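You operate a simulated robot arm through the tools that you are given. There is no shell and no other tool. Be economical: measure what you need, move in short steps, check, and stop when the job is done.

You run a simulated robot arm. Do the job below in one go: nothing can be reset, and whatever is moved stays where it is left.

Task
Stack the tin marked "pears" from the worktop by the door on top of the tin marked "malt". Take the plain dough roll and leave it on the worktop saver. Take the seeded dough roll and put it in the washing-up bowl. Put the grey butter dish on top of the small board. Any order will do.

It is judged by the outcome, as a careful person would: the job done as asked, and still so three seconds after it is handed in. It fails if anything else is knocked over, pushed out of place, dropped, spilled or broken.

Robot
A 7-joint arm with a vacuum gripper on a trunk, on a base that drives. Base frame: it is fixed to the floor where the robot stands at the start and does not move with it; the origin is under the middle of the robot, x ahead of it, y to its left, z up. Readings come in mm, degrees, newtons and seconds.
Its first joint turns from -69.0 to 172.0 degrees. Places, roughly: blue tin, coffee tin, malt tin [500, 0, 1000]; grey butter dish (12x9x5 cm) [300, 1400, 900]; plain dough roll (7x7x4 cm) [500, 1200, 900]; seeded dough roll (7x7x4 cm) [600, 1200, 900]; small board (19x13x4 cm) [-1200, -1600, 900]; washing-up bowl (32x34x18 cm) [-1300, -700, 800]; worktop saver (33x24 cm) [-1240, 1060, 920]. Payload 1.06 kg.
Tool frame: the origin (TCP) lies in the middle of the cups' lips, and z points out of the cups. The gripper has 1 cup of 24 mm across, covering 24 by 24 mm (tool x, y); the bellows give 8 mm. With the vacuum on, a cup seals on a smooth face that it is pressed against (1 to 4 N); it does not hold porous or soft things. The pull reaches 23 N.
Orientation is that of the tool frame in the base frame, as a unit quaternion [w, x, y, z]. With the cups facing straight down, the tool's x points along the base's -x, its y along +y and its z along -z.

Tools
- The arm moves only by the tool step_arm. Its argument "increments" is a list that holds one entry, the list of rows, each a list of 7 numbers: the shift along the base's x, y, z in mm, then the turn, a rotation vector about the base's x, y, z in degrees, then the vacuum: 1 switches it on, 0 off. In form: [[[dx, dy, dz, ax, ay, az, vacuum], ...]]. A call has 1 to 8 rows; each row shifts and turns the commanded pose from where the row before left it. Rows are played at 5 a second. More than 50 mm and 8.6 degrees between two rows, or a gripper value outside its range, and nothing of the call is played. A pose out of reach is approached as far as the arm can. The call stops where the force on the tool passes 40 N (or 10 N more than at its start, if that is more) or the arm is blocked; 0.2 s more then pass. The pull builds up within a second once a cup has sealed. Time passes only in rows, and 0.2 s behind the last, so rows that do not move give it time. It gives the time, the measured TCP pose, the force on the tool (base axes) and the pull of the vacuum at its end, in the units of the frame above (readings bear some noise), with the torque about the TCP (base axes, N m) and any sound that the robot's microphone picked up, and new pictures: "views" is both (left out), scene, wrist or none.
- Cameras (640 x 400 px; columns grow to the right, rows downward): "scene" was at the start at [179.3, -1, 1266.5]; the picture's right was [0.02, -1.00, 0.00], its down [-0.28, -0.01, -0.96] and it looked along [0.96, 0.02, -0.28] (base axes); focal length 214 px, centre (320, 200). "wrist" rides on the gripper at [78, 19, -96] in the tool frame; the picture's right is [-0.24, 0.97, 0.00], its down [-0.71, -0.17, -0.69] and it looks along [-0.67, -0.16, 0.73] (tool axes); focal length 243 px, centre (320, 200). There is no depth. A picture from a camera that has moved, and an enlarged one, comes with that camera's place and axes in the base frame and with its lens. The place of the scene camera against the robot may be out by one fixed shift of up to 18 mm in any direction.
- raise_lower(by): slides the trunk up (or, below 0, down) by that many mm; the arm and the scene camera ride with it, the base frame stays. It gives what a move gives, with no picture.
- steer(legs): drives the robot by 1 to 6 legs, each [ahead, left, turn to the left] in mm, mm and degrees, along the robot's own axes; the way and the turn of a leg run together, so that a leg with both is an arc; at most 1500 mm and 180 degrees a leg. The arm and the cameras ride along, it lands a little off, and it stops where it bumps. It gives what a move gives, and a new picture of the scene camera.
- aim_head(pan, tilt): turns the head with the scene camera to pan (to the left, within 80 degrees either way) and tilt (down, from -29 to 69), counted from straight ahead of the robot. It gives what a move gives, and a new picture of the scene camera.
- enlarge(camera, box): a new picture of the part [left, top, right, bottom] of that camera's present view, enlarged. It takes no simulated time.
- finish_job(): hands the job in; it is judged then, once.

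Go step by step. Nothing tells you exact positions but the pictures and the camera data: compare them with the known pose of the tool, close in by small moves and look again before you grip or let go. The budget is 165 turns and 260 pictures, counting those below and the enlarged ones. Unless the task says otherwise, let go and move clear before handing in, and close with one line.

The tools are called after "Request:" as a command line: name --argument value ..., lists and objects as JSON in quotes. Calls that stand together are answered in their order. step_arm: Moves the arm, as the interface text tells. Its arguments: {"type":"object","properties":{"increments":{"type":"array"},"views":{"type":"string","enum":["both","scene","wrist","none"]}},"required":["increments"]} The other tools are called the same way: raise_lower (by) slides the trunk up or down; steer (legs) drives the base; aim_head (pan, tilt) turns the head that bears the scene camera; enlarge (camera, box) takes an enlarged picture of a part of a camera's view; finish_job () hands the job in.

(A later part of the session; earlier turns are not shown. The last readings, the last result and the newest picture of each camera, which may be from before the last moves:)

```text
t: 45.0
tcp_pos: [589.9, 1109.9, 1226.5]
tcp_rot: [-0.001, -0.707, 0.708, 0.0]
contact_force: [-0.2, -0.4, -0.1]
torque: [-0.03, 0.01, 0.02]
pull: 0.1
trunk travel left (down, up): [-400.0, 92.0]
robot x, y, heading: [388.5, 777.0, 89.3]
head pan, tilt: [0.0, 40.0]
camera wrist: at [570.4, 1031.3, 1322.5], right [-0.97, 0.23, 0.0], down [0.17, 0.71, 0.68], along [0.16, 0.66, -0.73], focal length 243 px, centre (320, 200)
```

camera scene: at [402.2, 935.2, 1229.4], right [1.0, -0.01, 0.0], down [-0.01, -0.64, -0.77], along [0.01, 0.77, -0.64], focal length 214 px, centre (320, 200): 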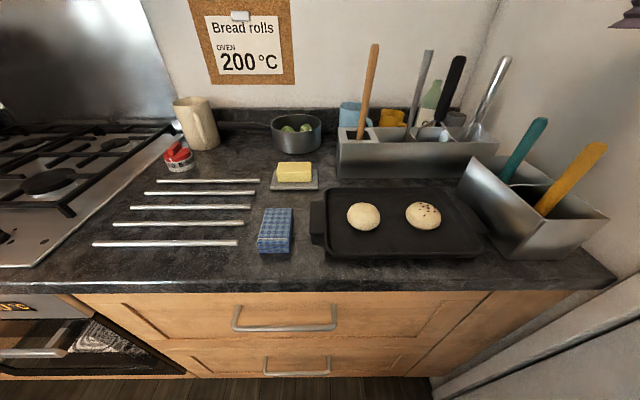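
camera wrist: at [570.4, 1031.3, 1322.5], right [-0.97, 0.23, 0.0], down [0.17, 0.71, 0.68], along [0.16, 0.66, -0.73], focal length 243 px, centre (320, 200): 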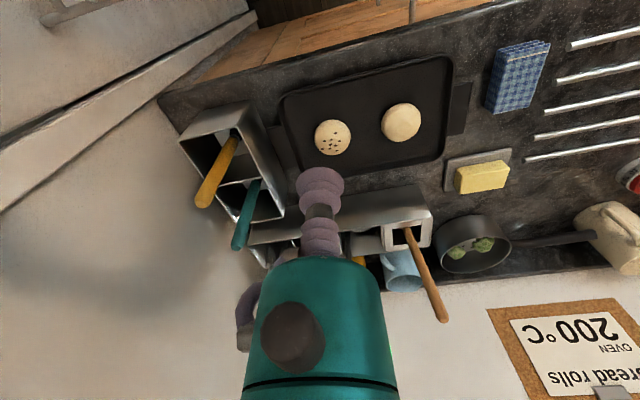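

Request:
enlarge --camera "scene" --box '[230, 120, 430, 245]'

Request:
enlarge --camera "wrist" --box '[300, 90, 520, 220]'

```text
3.20 times, centred on (330, 182) of scene
camera zoom: at [401.9, 935.1, 1229.4], right [1.0, -0.01, 0.0], down [-0.01, -0.64, -0.77], along [0.01, 0.77, -0.64], focal length 686 px, centre (288, 256)
```

zoom: 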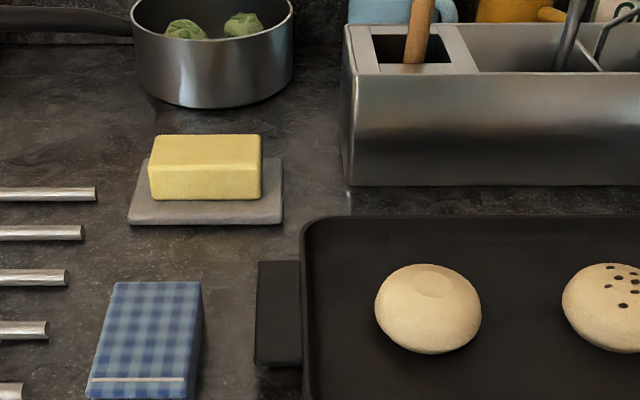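

```text
2.91 times, centred on (410, 155) of wrist
camera zoom: at [570.4, 1031.3, 1322.5], right [-0.97, 0.23, 0.0], down [0.17, 0.71, 0.68], along [0.16, 0.66, -0.73], focal length 706 px, centre (58, 331)
```

zoom: 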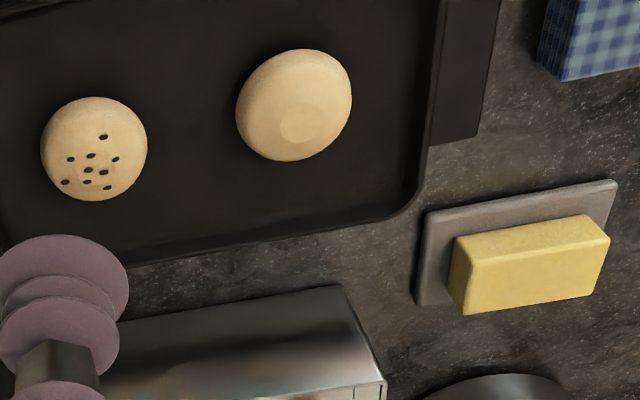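

I'll go over the plain roll and look at its top closely.

Request:
step_arm --increments '[[[-30, 30, -30, 0, 0, 0, 0], [-30, 30, -30, 0, 0, 0, 0], [-30, 30, -30, 0, 0, 0, 0], [-16, 25, -30, 0, 0, 0, 0], [0, 5, -30, 0, 0, 0, 0], [0, 0, 0, 0, 0, 0, 0]]]' --views "wrist"

Request:
enlarge --camera "wrist" --box '[220, 80, 420, 205]'

```text
refused: row 1 steps farther than a row can; nothing moved
```

```text
3.20 times, centred on (320, 142) of wrist
camera zoom: at [570.4, 1031.3, 1322.5], right [-0.97, 0.23, 0.0], down [0.17, 0.71, 0.68], along [0.16, 0.66, -0.73], focal length 776 px, centre (320, 384)
```

zoom: 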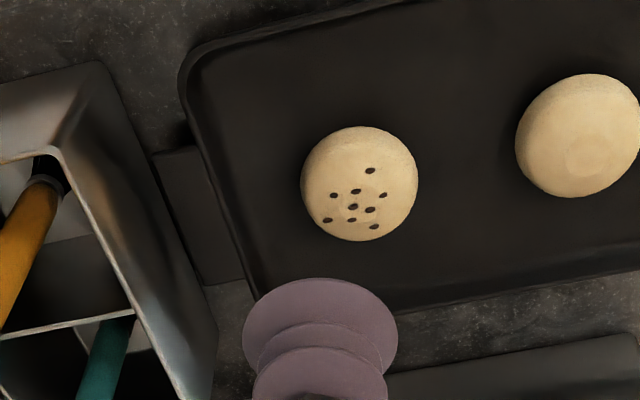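

Request:
step_arm --increments '[[[-25, 25, -25, 0, 0, 0, 0], [-25, 25, -30, 0, 0, 0, 0], [-25, 25, -30, 0, 0, 0, 0], [-20, 25, -30, 0, 0, 0, 0], [-10, 15, -35, 0, 0, 0, 0], [0, 0, -20, 0, 0, 0, 0], [0, 0, 0, 0, 0, 0, 0]]]' --views "wrist"

Request:
enlarge --camera "wrist" --box '[220, 80, 420, 205]'

```text
t: 46.6
tcp_pos: [484.8, 1225.5, 1056.8]
tcp_rot: [0.001, 0.707, -0.707, 0.0]
contact_force: [-0.4, -0.7, -0.1]
torque: [0.0, 0.0, 0.02]
pull: 0.0
trunk travel left (down, up): [-400.0, 92.0]
robot x, y, heading: [390.5, 778.4, 89.7]
head pan, tilt: [0.0, 40.0]
camera wrist: at [465.5, 1146.6, 1152.1], right [-0.97, 0.23, 0.0], down [0.17, 0.71, 0.68], along [0.16, 0.66, -0.73], focal length 243 px, centre (320, 200)
```

wrist: 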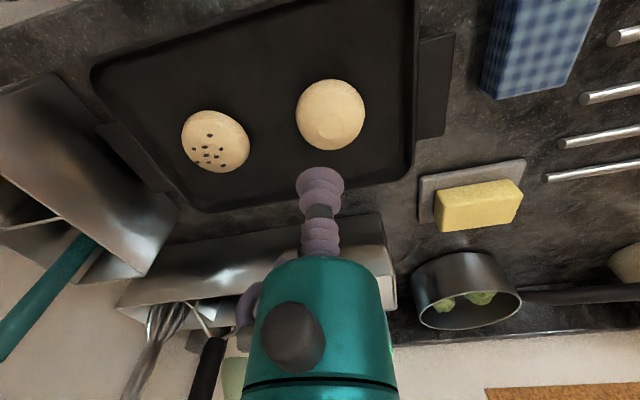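

```text
3.20 times, centred on (320, 142) of wrist
camera zoom: at [465.5, 1146.6, 1152.1], right [-0.97, 0.23, 0.0], down [0.17, 0.71, 0.68], along [0.16, 0.66, -0.73], focal length 776 px, centre (320, 384)
```

zoom: 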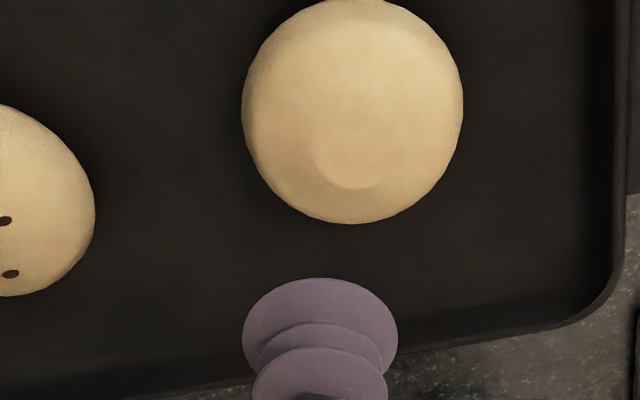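

Each roll has a small flat smooth top. The plain one's top is about (481,1243,950). I go over it and try a gentle seal.

Request:
step_arm --increments '[[[-4, 17, -25, 0, 0, 0, 0], [0, 0, -30, 0, 0, 0, 0], [0, 0, -20, 0, 0, 0, 0], [0, 0, 0, 0, 0, 0, 0]]]' --views "both"

Request:
enlarge --camera "wrist" --box '[220, 80, 420, 205]'

```text
t: 47.6
tcp_pos: [481.8, 1241.1, 979.5]
tcp_rot: [0.0, -0.707, 0.707, -0.001]
contact_force: [0.1, -0.2, 0.1]
torque: [0.0, -0.03, 0.03]
pull: 0.0
trunk travel left (down, up): [-400.0, 92.0]
robot x, y, heading: [385.5, 779.5, 89.5]
head pan, tilt: [0.0, 40.0]
camera scene: at [401.8, 935.1, 1229.4], right [1.0, -0.01, 0.0], down [-0.01, -0.64, -0.77], along [0.01, 0.77, -0.64], focal length 214 px, centre (320, 200)
camera wrist: at [462.6, 1163.6, 1074.3], right [-0.97, 0.23, 0.0], down [0.17, 0.71, 0.68], along [0.16, 0.66, -0.73], focal length 243 px, centre (320, 200)
```

scene: 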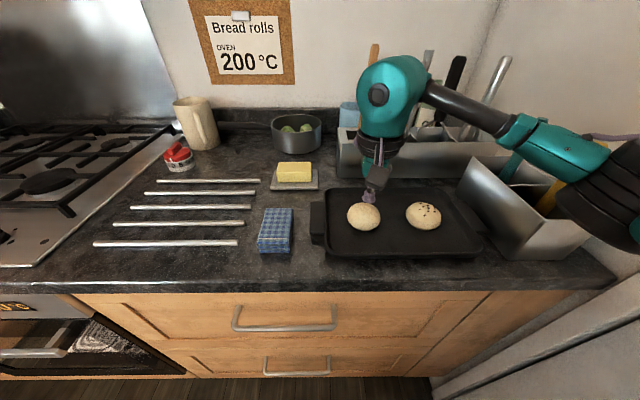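
wrist: 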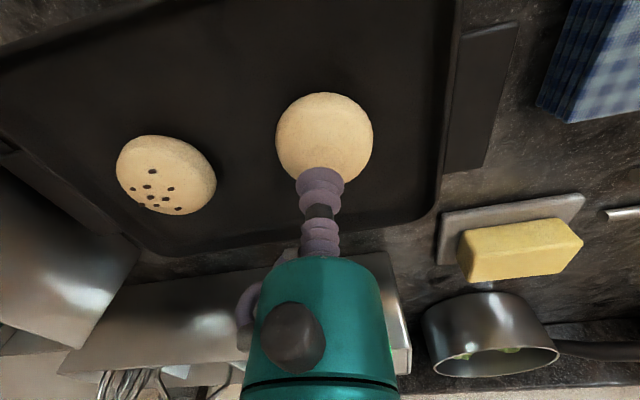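

```text
3.20 times, centred on (320, 142) of wrist
camera zoom: at [462.6, 1163.6, 1074.3], right [-0.97, 0.23, 0.0], down [0.17, 0.71, 0.68], along [0.16, 0.66, -0.73], focal length 776 px, centre (320, 384)
```

zoom: 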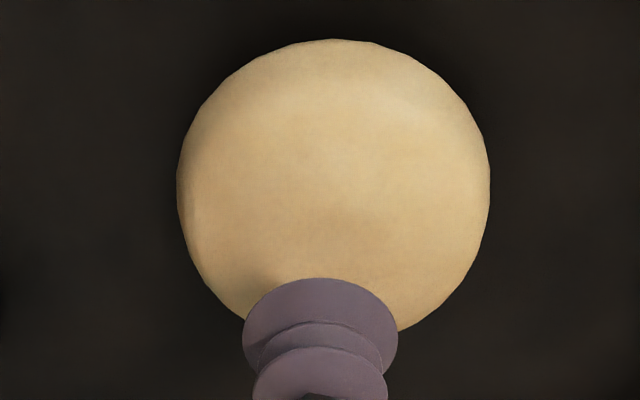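

Request:
step_arm --increments '[[[-3, 0, -14, 0, 0, 0, 1], [0, 0, -8, 0, 0, 0, 1], [0, 0, -4, 0, 0, 0, 1], [0, 0, -3, 0, 0, 0, 1], [0, 0, 0, 0, 0, 0, 1]]]' --views "wrist"

```text
t: 48.8
tcp_pos: [479.1, 1241.0, 952.4]
tcp_rot: [0.001, 0.707, -0.707, 0.0]
contact_force: [-0.5, 0.0, 0.5]
torque: [-0.02, -0.03, -0.01]
pull: 0.1
trunk travel left (down, up): [-400.0, 92.0]
robot x, y, heading: [386.3, 777.5, 89.8]
head pan, tilt: [0.0, 40.0]
camera wrist: at [459.2, 1163.1, 1047.8], right [-0.97, 0.23, 0.0], down [0.17, 0.71, 0.68], along [0.16, 0.66, -0.73], focal length 243 px, centre (320, 200)
```

wrist: 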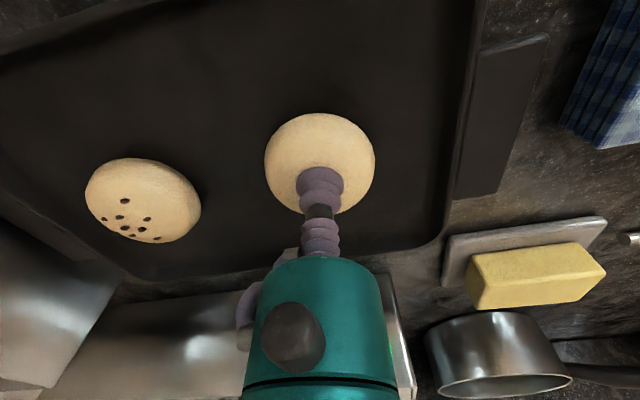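

No contact yet; continuing in 2 mm steps.

Request:
step_arm --increments '[[[0, 0, -2, 0, 0, 0, 1], [0, 0, -2, 0, 0, 0, 1], [0, 0, -2, 0, 0, 0, 1], [0, 0, 0, 0, 0, 0, 1]]]' --views "none"

Request:
step_arm --increments '[[[0, 0, -2, 0, 0, 0, 1], [0, 0, -2, 0, 0, 0, 1], [0, 0, 0, 0, 0, 0, 1], [0, 0, 0, 0, 0, 0, 1]]]' --views "wrist"

```text
t: 49.8
tcp_pos: [478.1, 1239.5, 947.4]
tcp_rot: [0.0, 0.707, -0.707, 0.0]
contact_force: [2.0, -5.4, 14.5]
torque: [0.25, -0.12, -0.1]
pull: 23.1
trunk travel left (down, up): [-400.0, 92.0]
robot x, y, heading: [386.4, 778.3, 89.7]
head pan, tilt: [0.0, 40.0]
```

```text
t: 50.8
tcp_pos: [478.7, 1239.9, 942.3]
tcp_rot: [-0.001, 0.707, -0.707, 0.0]
contact_force: [1.6, -1.0, 15.1]
torque: [0.21, -0.13, 0.0]
pull: 23.4
trunk travel left (down, up): [-400.0, 92.0]
robot x, y, heading: [387.8, 781.0, 89.5]
head pan, tilt: [0.0, 40.0]
camera wrist: at [458.5, 1162.1, 1038.7], right [-0.97, 0.23, 0.0], down [0.17, 0.71, 0.68], along [0.16, 0.66, -0.73], focal length 243 px, centre (320, 200)
```

wrist: 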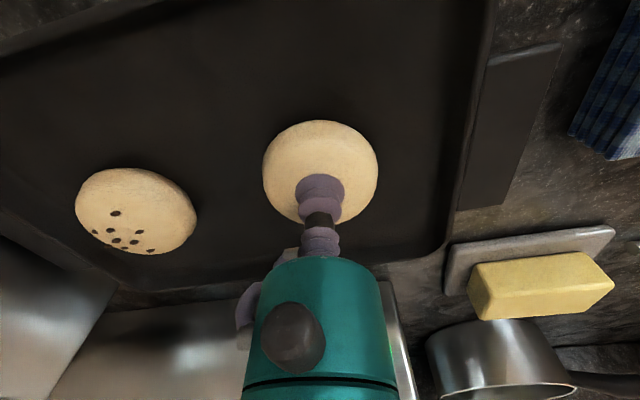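

It seals on the dough. Lifting gently.

Request:
step_arm --increments '[[[0, 0, 6, 0, 0, 0, 1], [0, 0, 10, 0, 0, 0, 1], [0, 0, 20, 0, 0, 0, 1], [0, 0, 30, 0, 0, 0, 1], [0, -10, 35, 0, 0, 0, 1], [0, -15, 40, 0, 0, 0, 1], [0, -20, 40, 0, 0, 0, 1], [0, 0, 0, 0, 0, 0, 1]]]' --views "both"

```text
t: 52.6
tcp_pos: [475.6, 1195.3, 1122.2]
tcp_rot: [0.001, 0.707, -0.707, 0.001]
contact_force: [-0.1, -0.6, -0.6]
torque: [0.01, 0.0, -0.01]
pull: 23.1
trunk travel left (down, up): [-400.0, 92.0]
robot x, y, heading: [386.8, 780.2, 89.4]
head pan, tilt: [0.0, 40.0]
camera scene: at [401.9, 935.4, 1229.3], right [1.0, -0.01, 0.0], down [-0.01, -0.64, -0.77], along [0.01, 0.77, -0.64], focal length 214 px, centre (320, 200)
camera wrist: at [456.0, 1117.0, 1218.2], right [-0.97, 0.23, 0.0], down [0.17, 0.71, 0.68], along [0.16, 0.66, -0.73], focal length 243 px, centre (320, 200)
```

scene: 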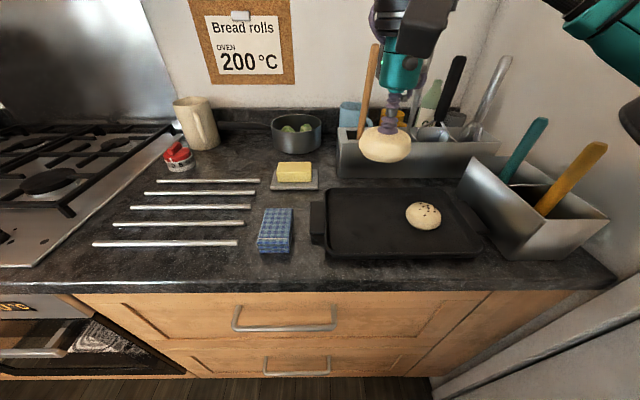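
wrist: 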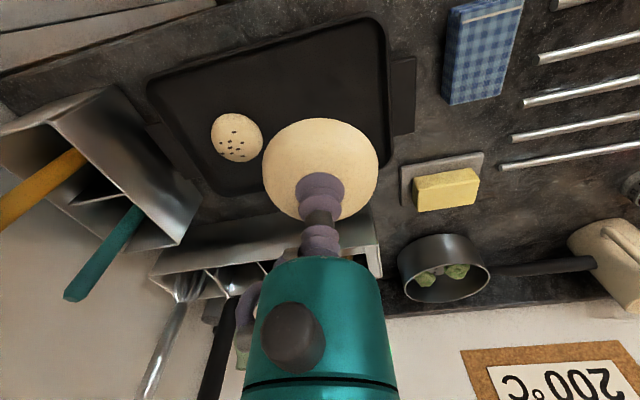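

Plain roll held. Now backing off and driving to the left-hand worktop with the saver.

Request:
steer --legs '[[-150, 0, 0], [0, 500, 0], [0, 0, 90], [300, 0, 0]]'

```text
t: 62.0
tcp_pos: [-829.1, 741.1, 1121.7]
tcp_rot: [0.0, 1.0, -0.009, 0.001]
contact_force: [-0.6, -0.5, -0.3]
torque: [0.01, 0.03, -0.02]
pull: 22.9
trunk travel left (down, up): [-400.0, 92.0]
robot x, y, heading: [-415.6, 645.7, 178.8]
head pan, tilt: [0.0, 40.0]
camera scene: at [-562.0, 647.7, 1229.3], right [0.03, 1.0, 0.0], down [0.64, -0.02, -0.77], along [-0.77, 0.02, -0.64], focal length 214 px, centre (320, 200)
```

scene: 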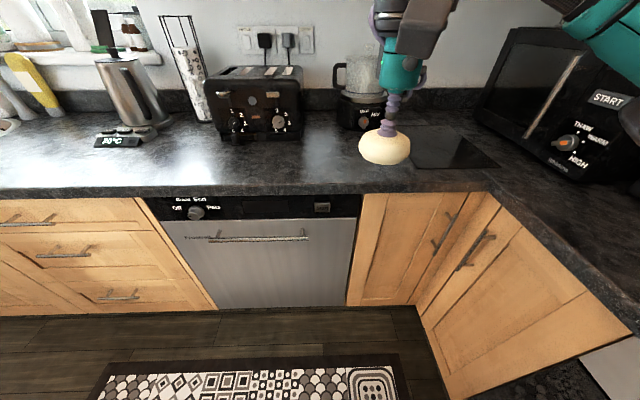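

The saver is the dark slab at right, around (-1200,1080), with the coffee maker behind and microwave beyond. I drive up closer.

Request:
steer --legs '[[330, -170, 1]]'

Request:
step_arm --increments '[[[0, 0, 0, 0, 0, 0, 1]]]' --views "wrist"

```text
t: 64.3
tcp_pos: [-1162.5, 908.1, 1122.6]
tcp_rot: [0.002, 1.0, 0.002, 0.001]
contact_force: [-0.7, 0.3, -0.4]
torque: [0.02, -0.01, 0.01]
pull: 22.2
trunk travel left (down, up): [-400.0, 92.0]
robot x, y, heading: [-747.9, 822.7, 179.6]
head pan, tilt: [0.0, 40.0]
camera scene: at [-892.5, 819.9, 1229.3], right [0.01, 1.0, 0.0], down [0.64, 0.0, -0.77], along [-0.77, 0.01, -0.64], focal length 214 px, centre (320, 200)
```

scene: 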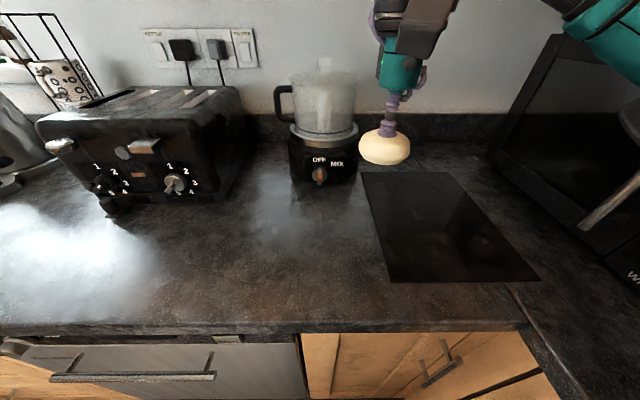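

```text
t: 64.7
tcp_pos: [-1160.2, 908.3, 1121.9]
tcp_rot: [0.0, 1.0, 0.0, 0.001]
contact_force: [-0.2, 0.5, -1.0]
torque: [0.0, 0.02, -0.02]
pull: 22.6
trunk travel left (down, up): [-400.0, 92.0]
robot x, y, heading: [-742.7, 825.8, 179.6]
head pan, tilt: [0.0, 40.0]
camera wrist: at [-1083.5, 889.1, 1217.9], right [-0.23, -0.97, 0.0], down [-0.71, 0.17, 0.68], along [-0.66, 0.16, -0.73], focal length 243 px, centre (320, 200)
```

wrist: 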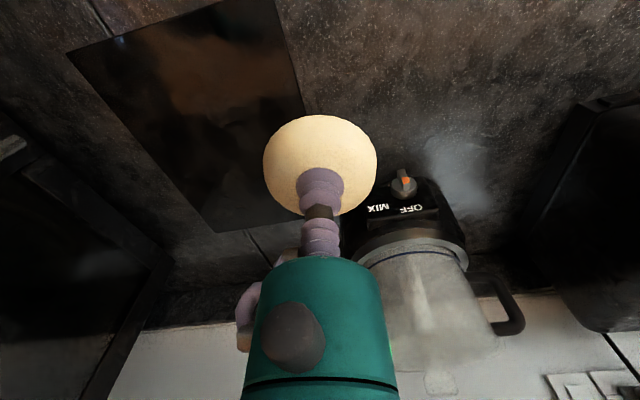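

Saver spans about x -1400..-1075, y 940..1178. I carry the roll over (-1190,1045), then lower.

Request:
step_arm --increments '[[[-5, 35, 0, 0, 0, 0, 1], [-5, 35, 0, 0, 0, 0, 1], [-10, 35, 0, 0, 0, 0, 1], [-10, 32, -20, 0, 0, 0, 1], [0, 0, -40, 0, 0, 0, 1], [0, 0, -40, 0, 0, 0, 1], [0, 0, 0, 0, 0, 0, 1]]]' --views "both"

```text
t: 66.3
tcp_pos: [-1190.9, 1047.8, 1020.1]
tcp_rot: [0.0, 1.0, 0.001, 0.0]
contact_force: [-1.3, -0.2, -1.6]
torque: [0.03, -0.01, 0.0]
pull: 22.3
trunk travel left (down, up): [-400.0, 92.0]
robot x, y, heading: [-744.4, 821.7, 180.1]
head pan, tilt: [0.0, 40.0]
camera scene: at [-892.1, 819.7, 1229.4], right [0.01, 1.0, 0.0], down [0.64, 0.0, -0.77], along [-0.77, 0.01, -0.64], focal length 214 px, centre (320, 200)
camera wrist: at [-1112.9, 1028.7, 1114.9], right [-0.23, -0.97, 0.0], down [-0.71, 0.17, 0.68], along [-0.66, 0.16, -0.73], focal length 243 px, centre (320, 200)
```

scene: 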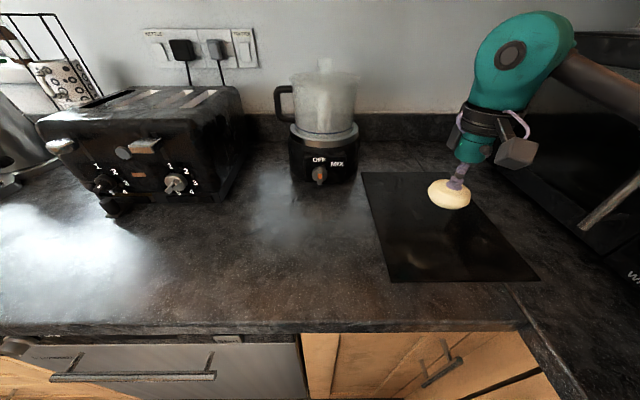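
wrist: 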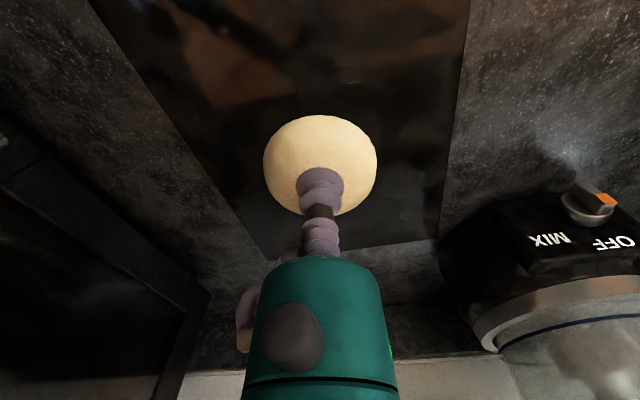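

Request:
step_arm --increments '[[[0, 0, -30, 0, 0, 0, 1], [0, 0, -20, 0, 0, 0, 1], [0, 0, -8, 0, 0, 0, 1], [0, 0, -4, 0, 0, 0, 1], [0, 0, 0, 0, 0, 0, 1]]]' --views "none"

Request:
step_arm --increments '[[[0, 0, -3, 0, 0, 0, 1], [0, 0, -3, 0, 0, 0, 1], [0, 0, 0, 0, 0, 0, 1]]]' --views "scene"

```text
t: 67.5
tcp_pos: [-1189.6, 1043.5, 960.0]
tcp_rot: [-0.001, 1.0, 0.001, 0.001]
contact_force: [0.1, -0.3, -0.7]
torque: [0.01, 0.02, -0.01]
pull: 22.6
trunk travel left (down, up): [-400.0, 92.0]
robot x, y, heading: [-743.7, 820.5, 179.7]
head pan, tilt: [0.0, 40.0]
heard: click
```

```text
t: 68.3
tcp_pos: [-1190.9, 1043.5, 952.4]
tcp_rot: [0.0, 1.0, 0.0, 0.0]
contact_force: [-0.1, 1.1, -0.2]
torque: [0.0, 0.03, -0.01]
pull: 22.5
trunk travel left (down, up): [-400.0, 92.0]
robot x, y, heading: [-743.3, 820.1, 179.4]
head pan, tilt: [0.0, 40.0]
camera scene: at [-891.7, 818.1, 1229.4], right [0.01, 1.0, 0.0], down [0.64, 0.0, -0.77], along [-0.77, 0.01, -0.64], focal length 214 px, centre (320, 200)
```

scene: 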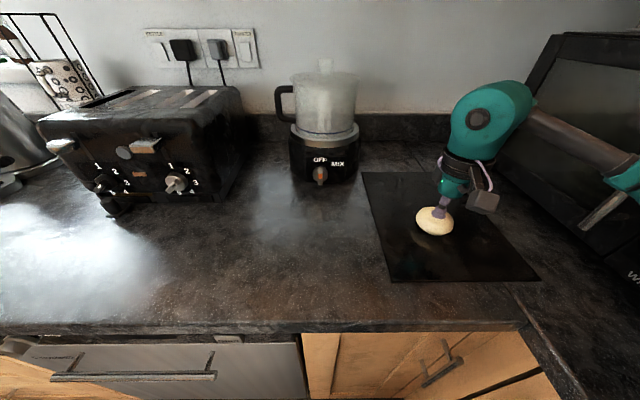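

I heard a click; I check whether the arm touched the microwave before going on.

Request:
enlarge --camera "scene" --box '[440, 20, 640, 300]'

Request:
aim_head --pan -60 --tilt 25

```text
1.43 times, centred on (540, 160) of scene
camera zoom: at [-891.7, 818.1, 1229.4], right [0.01, 1.0, 0.0], down [0.64, 0.0, -0.77], along [-0.77, 0.01, -0.64], focal length 306 px, centre (6, 257)
```

zoom: 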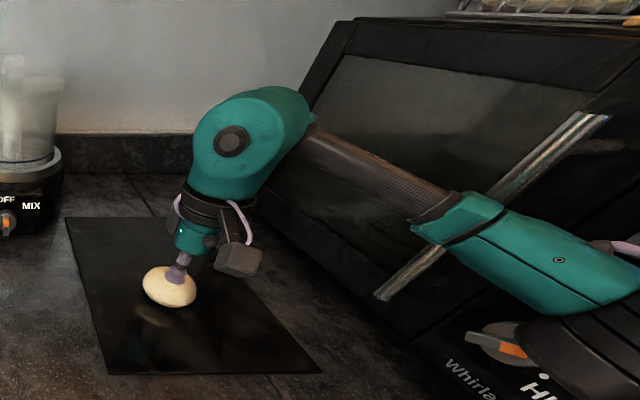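

```text
t: 69.6
tcp_pos: [-1189.4, 1044.4, 954.9]
tcp_rot: [0.0, 1.0, 0.0, 0.002]
contact_force: [-0.2, 0.2, -1.3]
torque: [0.02, 0.05, 0.01]
pull: 22.6
trunk travel left (down, up): [-400.0, 92.0]
robot x, y, heading: [-743.9, 820.1, 179.6]
head pan, tilt: [-60.0, 25.0]
camera scene: at [-852.3, 897.5, 1252.8], right [0.87, 0.49, 0.0], down [0.21, -0.37, -0.91], along [-0.45, 0.79, -0.42], focal length 214 px, centre (320, 200)
```

scene: 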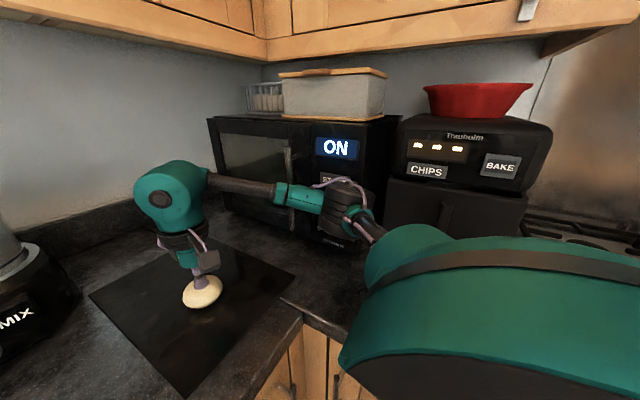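

The microwave shows "ON" - my elbow may have pressed its button. I look closer.

Request:
enlarge --camera "scene" --box '[260, 110, 420, 270]'

```text
2.50 times, centred on (340, 190) of scene
camera zoom: at [-852.3, 897.5, 1252.8], right [0.87, 0.49, 0.0], down [0.21, -0.37, -0.91], along [-0.45, 0.79, -0.42], focal length 536 px, centre (270, 225)
```

zoom: 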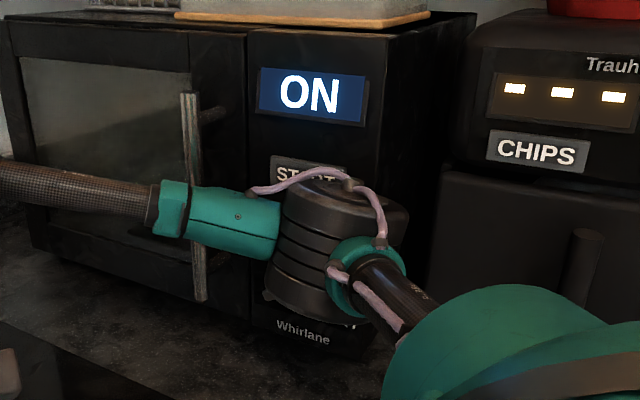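

I'll move the base left (away from the microwave) with the roll just above the saver, then see the panel state.

Request:
step_arm --increments '[[[0, 0, 12, 0, 0, 0, 1], [0, 0, 0, 0, 0, 0, 1]]]' --views "none"

Request:
steer --legs '[[0, 130, 0]]'

Request:
enlarge --camera "scene" --box '[240, 90, 420, 290]'

```text
t: 70.2
tcp_pos: [-1189.6, 1043.9, 966.0]
tcp_rot: [0.001, 1.0, 0.001, 0.001]
contact_force: [0.6, 0.6, -1.9]
torque: [0.02, 0.02, -0.02]
pull: 22.8
trunk travel left (down, up): [-400.0, 92.0]
robot x, y, heading: [-738.9, 823.0, 179.4]
head pan, tilt: [-60.0, 25.0]
```

```text
t: 71.5
tcp_pos: [-1190.7, 914.8, 965.9]
tcp_rot: [0.0, 1.0, -0.001, 0.001]
contact_force: [-1.0, 0.4, -1.3]
torque: [0.05, 0.0, 0.01]
pull: 23.3
trunk travel left (down, up): [-400.0, 92.0]
robot x, y, heading: [-748.5, 688.3, 179.5]
head pan, tilt: [-60.0, 25.0]
camera scene: at [-853.5, 768.3, 1252.8], right [0.87, 0.49, 0.0], down [0.21, -0.37, -0.91], along [-0.45, 0.79, -0.42], focal length 214 px, centre (320, 200)
```

scene: 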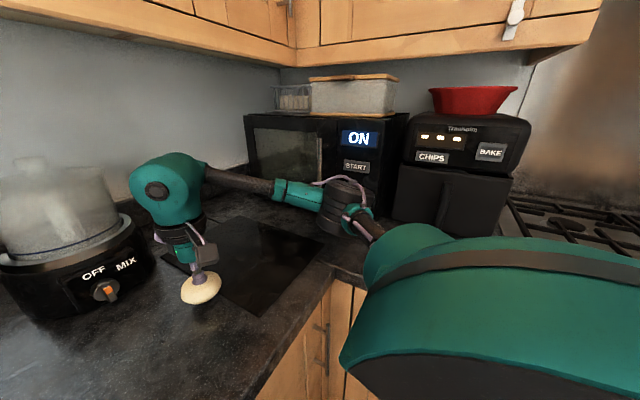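

```text
2.00 times, centred on (330, 190) of scene
camera zoom: at [-853.5, 768.3, 1252.8], right [0.87, 0.49, 0.0], down [0.21, -0.37, -0.91], along [-0.45, 0.79, -0.42], focal length 429 px, centre (300, 220)
```

zoom: 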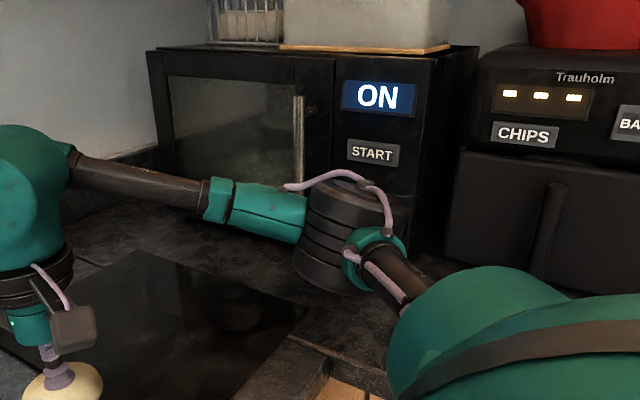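

The microwave reads ON; I'll deal with it after setting the roll down. I extend the arm back over the saver from this safer stance.

Request:
step_arm --increments '[[[0, 25, 5, 0, 0, 0, 1], [0, 25, 0, 0, 0, 0, 1], [0, 25, 0, 0, 0, 0, 1], [0, 15, 0, 0, 0, 0, 1], [0, 0, 0, 0, 0, 0, 1]]]' --views "both"

```text
t: 72.7
tcp_pos: [-1191.4, 1005.5, 970.6]
tcp_rot: [0.001, 1.0, 0.0, 0.001]
contact_force: [0.3, 0.2, -0.8]
torque: [0.01, -0.01, -0.03]
pull: 22.4
trunk travel left (down, up): [-400.0, 92.0]
robot x, y, heading: [-747.6, 688.7, 179.5]
head pan, tilt: [-60.0, 25.0]
camera scene: at [-853.6, 769.0, 1252.7], right [0.87, 0.49, 0.0], down [0.21, -0.37, -0.91], along [-0.45, 0.79, -0.42], focal length 214 px, centre (320, 200)
camera wrist: at [-1114.1, 985.9, 1066.7], right [-0.23, -0.97, 0.0], down [-0.71, 0.17, 0.68], along [-0.66, 0.16, -0.73], focal length 243 px, centre (320, 200)
```

scene: 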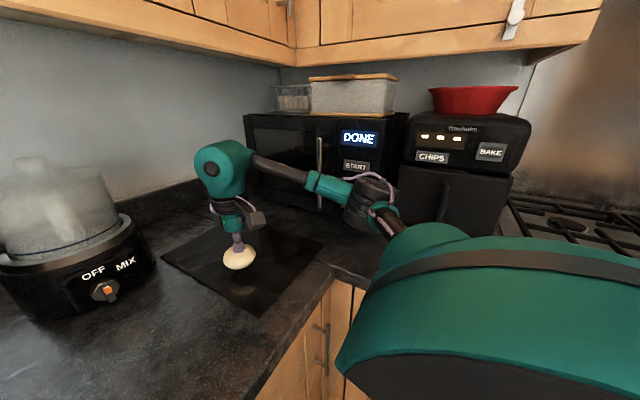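
wrist: 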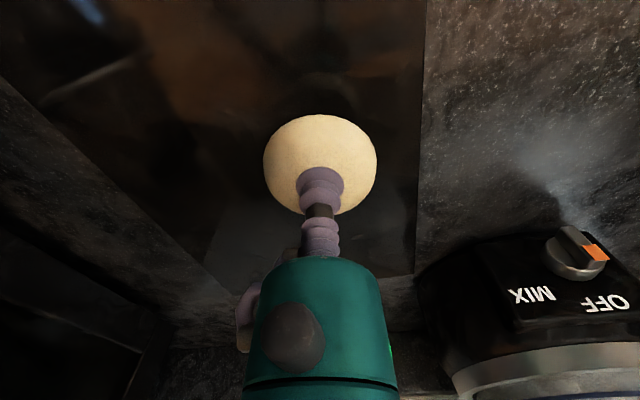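

The microwave's brief run has ended by itself ("DONE"), and the stance is clear now. The roll is over the saver; lowering to contact.

Request:
step_arm --increments '[[[0, 0, -10, 0, 0, 0, 1], [0, 0, -6, 0, 0, 0, 1], [0, 0, -4, 0, 0, 0, 1], [0, 0, 0, 0, 0, 0, 1]]]' --views "none"

Request:
step_arm --increments '[[[0, 0, -3, 0, 0, 0, 1], [0, 0, -3, 0, 0, 0, 1], [0, 0, 0, 0, 0, 0, 1]]]' --views "none"

```text
t: 73.7
tcp_pos: [-1190.8, 1004.4, 950.0]
tcp_rot: [0.0, 1.0, 0.0, 0.0]
contact_force: [0.8, 0.1, 1.6]
torque: [0.04, 0.05, -0.02]
pull: 22.5
trunk travel left (down, up): [-400.0, 92.0]
robot x, y, heading: [-745.0, 693.5, 179.6]
head pan, tilt: [-60.0, 25.0]
```

```text
t: 74.5
tcp_pos: [-1189.8, 1004.5, 946.5]
tcp_rot: [0.0, 1.0, 0.0, -0.001]
contact_force: [4.4, -0.4, 17.7]
torque: [0.1, 0.22, 0.0]
pull: 22.5
trunk travel left (down, up): [-400.0, 92.0]
robot x, y, heading: [-747.1, 691.7, 179.9]
head pan, tilt: [-60.0, 25.0]
```

Contact. Releasing and rising.

Request:
step_arm --increments '[[[0, 0, 2, 0, 0, 0, 0], [0, 0, 0, 0, 0, 0, 0], [0, 0, 0, 0, 0, 0, 0], [0, 0, 3, 0, 0, 0, 0], [0, 0, 0, 0, 0, 0, 0]]]' --views "none"

Request:
step_arm --increments '[[[0, 0, 10, 0, 0, 0, 0], [0, 0, 30, 0, 0, 0, 0], [0, -10, 40, 0, 0, 0, 0], [0, -25, 40, 0, 0, 0, 0], [10, -35, 30, 0, 0, 0, 0], [20, -35, 20, 0, 0, 0, 0], [20, -30, 10, 0, 0, 0, 0]]]' --views "scene"

```text
t: 75.7
tcp_pos: [-1190.7, 1004.2, 950.3]
tcp_rot: [0.0, 1.0, -0.001, 0.001]
contact_force: [0.3, 1.2, -0.8]
torque: [-0.04, 0.0, 0.0]
pull: 0.1
trunk travel left (down, up): [-400.0, 92.0]
robot x, y, heading: [-749.2, 695.9, 179.5]
head pan, tilt: [-60.0, 25.0]
```

```text
t: 77.3
tcp_pos: [-1139.9, 869.3, 1130.4]
tcp_rot: [0.0, 1.0, -0.001, 0.002]
contact_force: [-0.4, -0.2, -0.8]
torque: [0.01, 0.02, 0.01]
pull: 0.1
trunk travel left (down, up): [-400.0, 92.0]
robot x, y, heading: [-749.9, 689.0, 179.6]
head pan, tilt: [-60.0, 25.0]
camera scene: at [-853.5, 768.6, 1252.7], right [0.87, 0.49, 0.0], down [0.21, -0.37, -0.91], along [-0.45, 0.79, -0.42], focal length 214 px, centre (320, 200)
```

scene: 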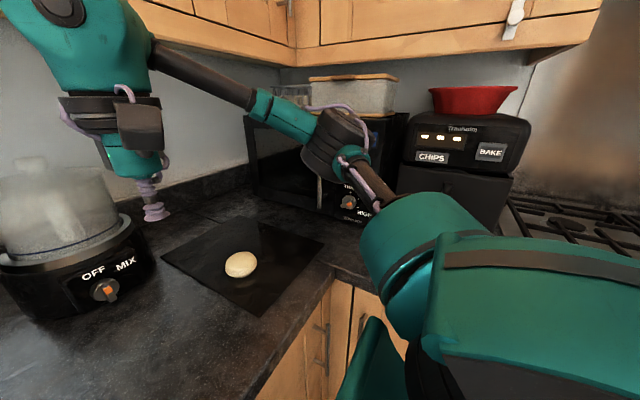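

Plain roll rests on the saver. Back to the tray for the seeded roll.

Request:
steer --legs '[[-450, 0, 0], [0, 0, -89.7], [0, -690, 0], [90, 0, 0]]'

Request:
aim_head --pan 0 --tilt 40

Request:
step_arm --increments '[[[0, 0, 0, 0, 0, 0, 0]]]' --views "wrist"

```text
t: 87.9
tcp_pos: [573.1, 1168.5, 1129.7]
tcp_rot: [0.002, 0.708, -0.706, 0.001]
contact_force: [0.5, -0.1, -0.3]
torque: [-0.01, -0.01, 0.0]
pull: 0.0
trunk travel left (down, up): [-400.0, 92.0]
robot x, y, heading: [395.7, 772.5, 89.9]
head pan, tilt: [-60.0, 25.0]
camera scene: at [487.7, 891.0, 1252.6], right [0.49, -0.87, 0.0], down [-0.37, -0.21, -0.91], along [0.79, 0.45, -0.42], focal length 214 px, centre (320, 200)
```

scene: 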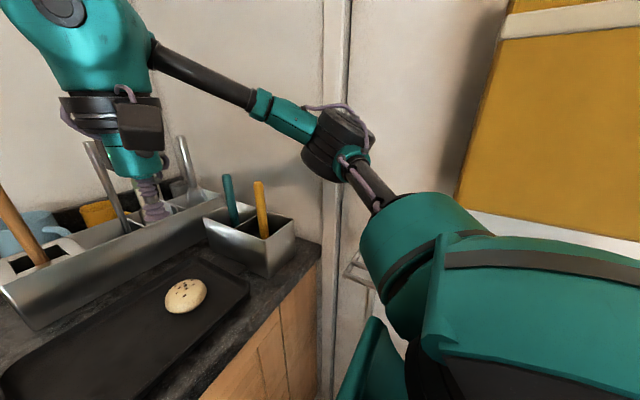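

```text
t: 89.2
tcp_pos: [573.6, 1168.5, 1130.6]
tcp_rot: [0.0, 0.708, -0.706, 0.001]
contact_force: [-0.2, 0.0, -0.8]
torque: [0.02, 0.01, 0.0]
pull: 0.1
trunk travel left (down, up): [-400.0, 92.0]
robot x, y, heading: [396.7, 774.6, 89.8]
head pan, tilt: [0.0, 40.0]
camera scene: at [408.2, 929.5, 1229.4], right [1.0, -0.01, 0.0], down [0.0, -0.64, -0.77], along [0.01, 0.77, -0.64], focal length 214 px, centre (320, 200)
```

scene: 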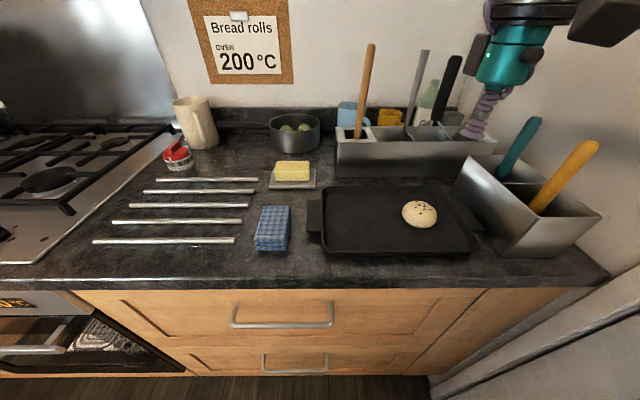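

```text
t: 89.6
tcp_pos: [573.2, 1168.5, 1130.9]
tcp_rot: [0.0, 0.708, -0.706, 0.001]
contact_force: [-0.3, 0.6, 0.2]
torque: [0.02, -0.01, 0.01]
pull: 0.0
trunk travel left (down, up): [-400.0, 92.0]
robot x, y, heading: [394.6, 774.8, 89.8]
head pan, tilt: [0.0, 40.0]
camera wrist: at [553.6, 1090.0, 1226.3], right [-0.97, 0.23, 0.0], down [0.17, 0.71, 0.68], along [0.16, 0.66, -0.73], focal length 243 px, centre (320, 200)
```

wrist: 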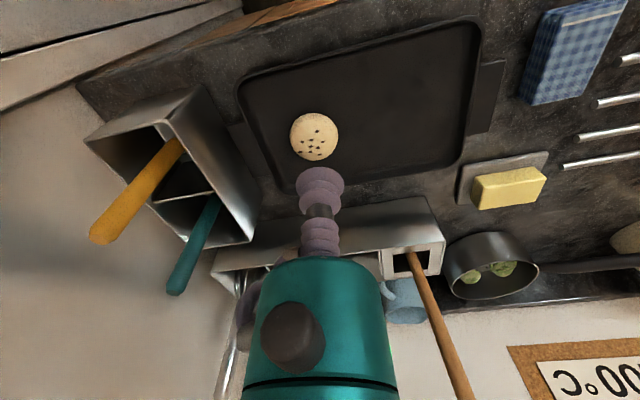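

The seeded roll is at about (598,1241). To keep my elbow clear of the utensil box and wall I shift the base left and a little closer.

Request:
steer --legs '[[0, 165, 0], [45, 0, 0.2]]'

Request:
step_arm --increments '[[[40, 0, 0, 0, 0, 0, 0], [45, 0, -10, 0, 0, 0, 0], [45, 5, -20, 0, 0, 0, 0], [40, 10, -20, 0, 0, 0, 0], [20, 10, -25, 0, 0, 0, 0], [0, 0, 0, 0, 0, 0, 0]]]' --views "both"

```text
t: 91.6
tcp_pos: [403.1, 1216.0, 1130.7]
tcp_rot: [0.002, 0.71, -0.704, 0.002]
contact_force: [0.2, -1.0, 0.2]
torque: [0.0, -0.01, 0.01]
pull: 0.0
trunk travel left (down, up): [-400.0, 92.0]
robot x, y, heading: [229.9, 817.7, 89.7]
head pan, tilt: [0.0, 40.0]
camera scene: at [239.5, 976.6, 1229.2], right [1.0, 0.0, 0.0], down [0.0, -0.64, -0.77], along [0.0, 0.77, -0.64], focal length 214 px, centre (320, 200)
```

scene: 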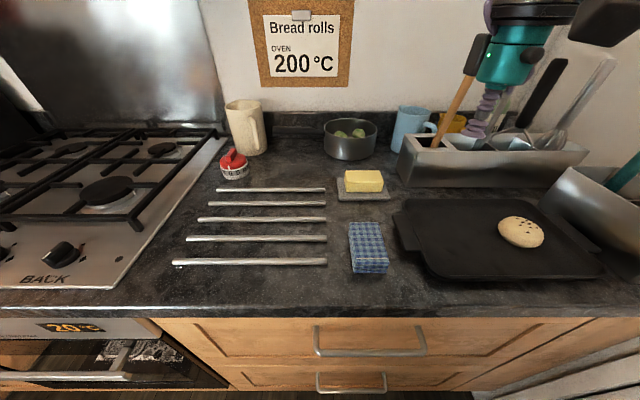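

```text
t: 93.0
tcp_pos: [592.2, 1241.9, 1053.2]
tcp_rot: [0.001, 0.709, -0.705, 0.001]
contact_force: [0.4, 0.1, -1.2]
torque: [-0.01, -0.02, 0.02]
pull: 0.1
trunk travel left (down, up): [-400.0, 92.0]
robot x, y, heading: [228.6, 823.2, 90.0]
head pan, tilt: [0.0, 40.0]
camera scene: at [239.4, 975.7, 1229.4], right [1.0, 0.0, 0.0], down [0.0, -0.64, -0.77], along [0.0, 0.77, -0.64], focal length 214 px, centre (320, 200)
camera wrist: at [573.5, 1163.2, 1148.4], right [-0.97, 0.23, 0.0], down [0.17, 0.71, 0.68], along [0.16, 0.67, -0.73], focal length 243 px, centre (320, 200)
```

scene: 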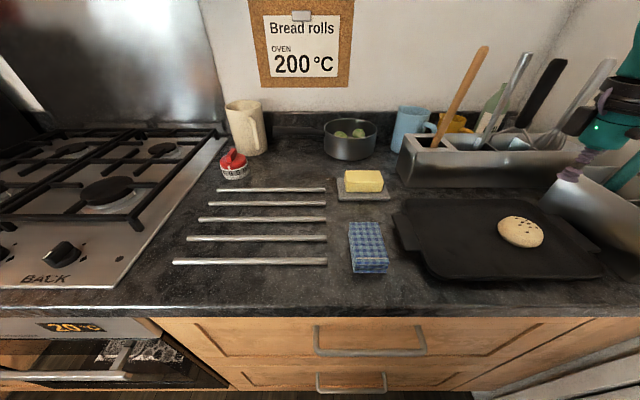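
wrist: 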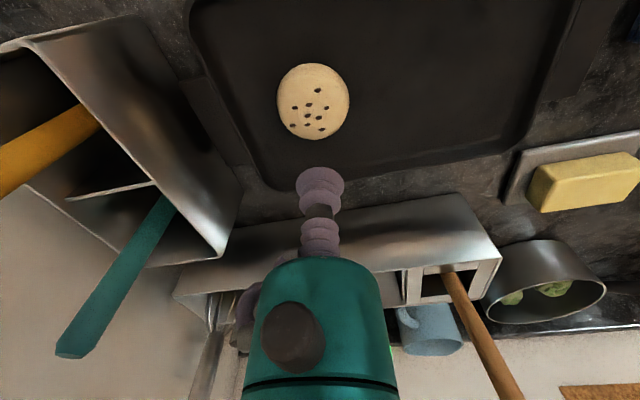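

Request:
step_arm --increments '[[[6, 2, -25, 0, 0, 0, 0], [0, 0, -25, 0, 0, 0, 0], [0, 0, -20, 0, 0, 0, 0], [0, 0, 0, 0, 0, 0, 0]]]' --views "both"

Request:
enlarge --camera "wrist" --box '[220, 80, 420, 205]'

```text
t: 94.0
tcp_pos: [598.8, 1244.1, 984.6]
tcp_rot: [0.0, 0.709, -0.705, 0.001]
contact_force: [0.8, 0.3, 0.6]
torque: [0.0, -0.01, 0.01]
pull: 0.0
trunk travel left (down, up): [-400.0, 92.0]
robot x, y, heading: [228.2, 821.5, 89.8]
head pan, tilt: [0.0, 40.0]
camera scene: at [239.5, 975.7, 1229.4], right [1.0, 0.0, 0.0], down [0.0, -0.64, -0.77], along [0.0, 0.77, -0.64], focal length 214 px, centre (320, 200)
camera wrist: at [580.3, 1165.2, 1080.0], right [-0.97, 0.23, 0.0], down [0.17, 0.71, 0.68], along [0.16, 0.67, -0.73], focal length 243 px, centre (320, 200)
```

scene: 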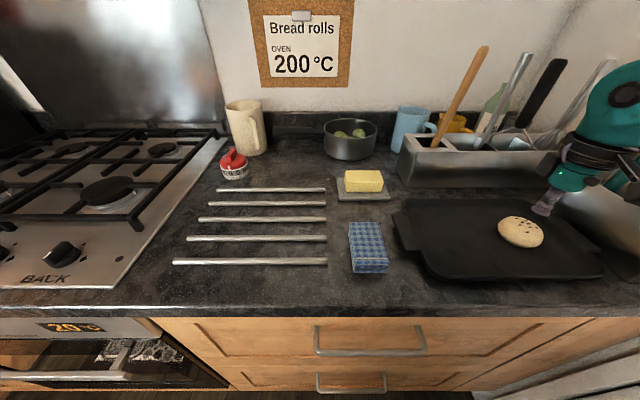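
wrist: 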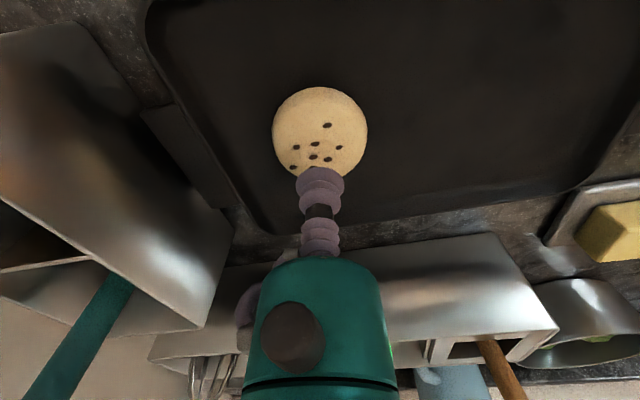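

```text
3.20 times, centred on (320, 142) of wrist
camera zoom: at [580.3, 1165.2, 1080.0], right [-0.97, 0.23, 0.0], down [0.17, 0.71, 0.68], along [0.16, 0.67, -0.73], focal length 776 px, centre (320, 384)
```

zoom: 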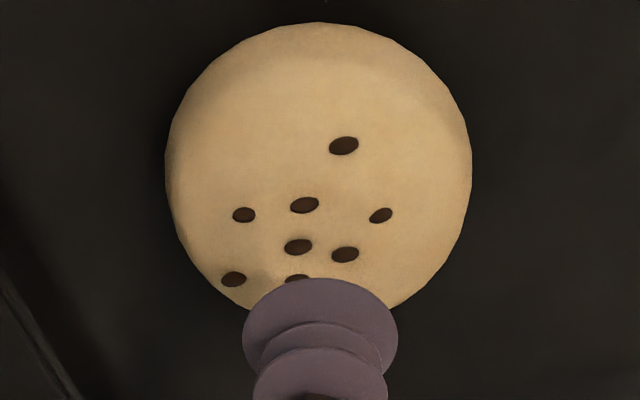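

Aligned. Descending to seal.

Request:
step_arm --increments '[[[0, -2, -18, 0, 0, 0, 1], [0, 0, -12, 0, 0, 0, 1], [0, 0, -4, 0, 0, 0, 1], [0, 0, -3, 0, 0, 0, 1], [0, 0, 0, 0, 0, 0, 1]]]' --views "none"

Request:
step_arm --increments '[[[0, 0, -2, 0, 0, 0, 1], [0, 0, -1, 0, 0, 0, 1], [0, 0, 0, 0, 0, 0, 1], [0, 0, 0, 0, 0, 0, 1]]]' --views "none"

```text
t: 95.2
tcp_pos: [599.6, 1239.2, 948.8]
tcp_rot: [0.0, 0.71, -0.705, 0.0]
contact_force: [1.6, -0.1, 3.6]
torque: [0.19, -0.05, -0.07]
pull: 23.1
trunk travel left (down, up): [-400.0, 92.0]
robot x, y, heading: [229.4, 814.2, 90.0]
head pan, tilt: [0.0, 40.0]
```

```text
t: 96.2
tcp_pos: [599.1, 1240.1, 946.2]
tcp_rot: [0.0, 0.71, -0.705, 0.001]
contact_force: [-0.4, -4.4, 11.7]
torque: [0.22, -0.05, -0.06]
pull: 23.1
trunk travel left (down, up): [-400.0, 92.0]
robot x, y, heading: [227.1, 817.9, 89.9]
head pan, tilt: [0.0, 40.0]
```

Sealed. Lifting and drawing in.

Request:
step_arm --increments '[[[0, 0, 6, 0, 0, 0, 1], [0, 0, 10, 0, 0, 0, 1], [0, 0, 25, 0, 0, 0, 1], [-10, 0, 35, 0, 0, 0, 1], [-20, -10, 40, 0, 0, 0, 1], [-30, -10, 35, 0, 0, 0, 1], [-40, -10, 20, 0, 0, 0, 1], [0, 0, 0, 0, 0, 0, 1]]]' --views "both"

```text
t: 98.0
tcp_pos: [500.2, 1209.4, 1117.3]
tcp_rot: [0.001, 0.71, -0.704, 0.0]
contact_force: [-0.2, -0.9, -1.0]
torque: [0.02, 0.02, 0.01]
pull: 22.7
trunk travel left (down, up): [-400.0, 92.0]
robot x, y, heading: [227.8, 819.9, 89.6]
head pan, tilt: [0.0, 40.0]
camera scene: at [239.7, 975.7, 1229.4], right [1.0, 0.0, 0.0], down [0.0, -0.64, -0.77], along [0.0, 0.77, -0.64], focal length 214 px, centre (320, 200)
camera wrist: at [480.9, 1131.2, 1212.6], right [-0.97, 0.23, 0.0], down [0.17, 0.71, 0.68], along [0.16, 0.66, -0.73], focal length 243 px, centre (320, 200)
```

scene: 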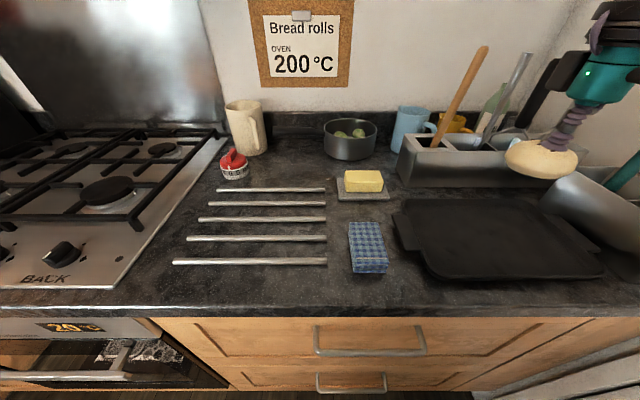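
wrist: 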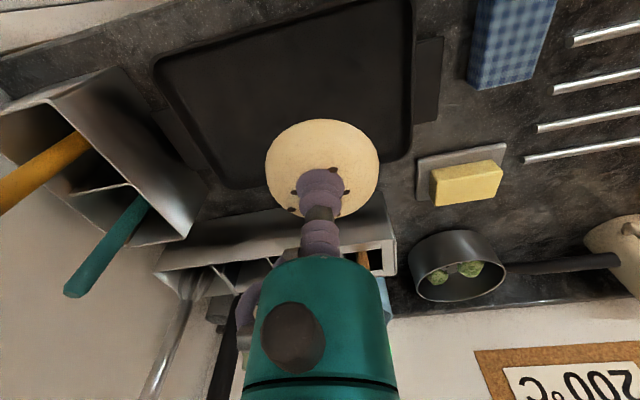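

Seeded roll held. Driving to the sink side for the washing-up bowl.

Request:
steer --legs '[[-100, 0, 0], [0, 450, 0], [0, 0, 90], [100, 1250, 0]]'

```text
t: 111.2
tcp_pos: [-745.8, -234.7, 1116.6]
tcp_rot: [0.0, 1.0, -0.012, 0.002]
contact_force: [-0.5, -0.4, -0.8]
torque: [0.01, -0.03, 0.03]
pull: 22.9
trunk travel left (down, up): [-400.0, 92.0]
robot x, y, heading: [-364.7, -519.0, 178.1]
head pan, tilt: [0.0, 40.0]
camera scene: at [-511.1, -517.5, 1229.4], right [0.03, 1.0, 0.0], down [0.64, -0.02, -0.77], along [-0.77, 0.02, -0.64], focal length 214 px, centre (320, 200)
```

scene: 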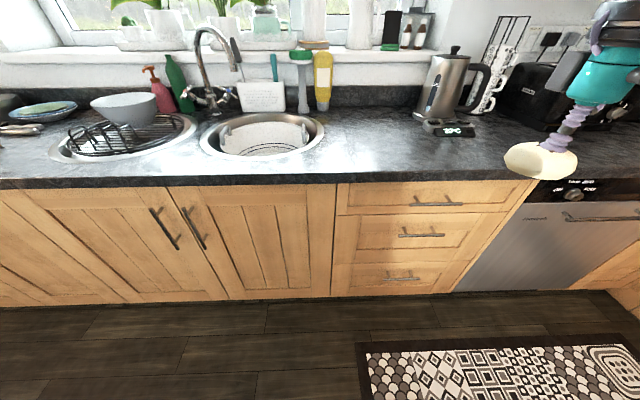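

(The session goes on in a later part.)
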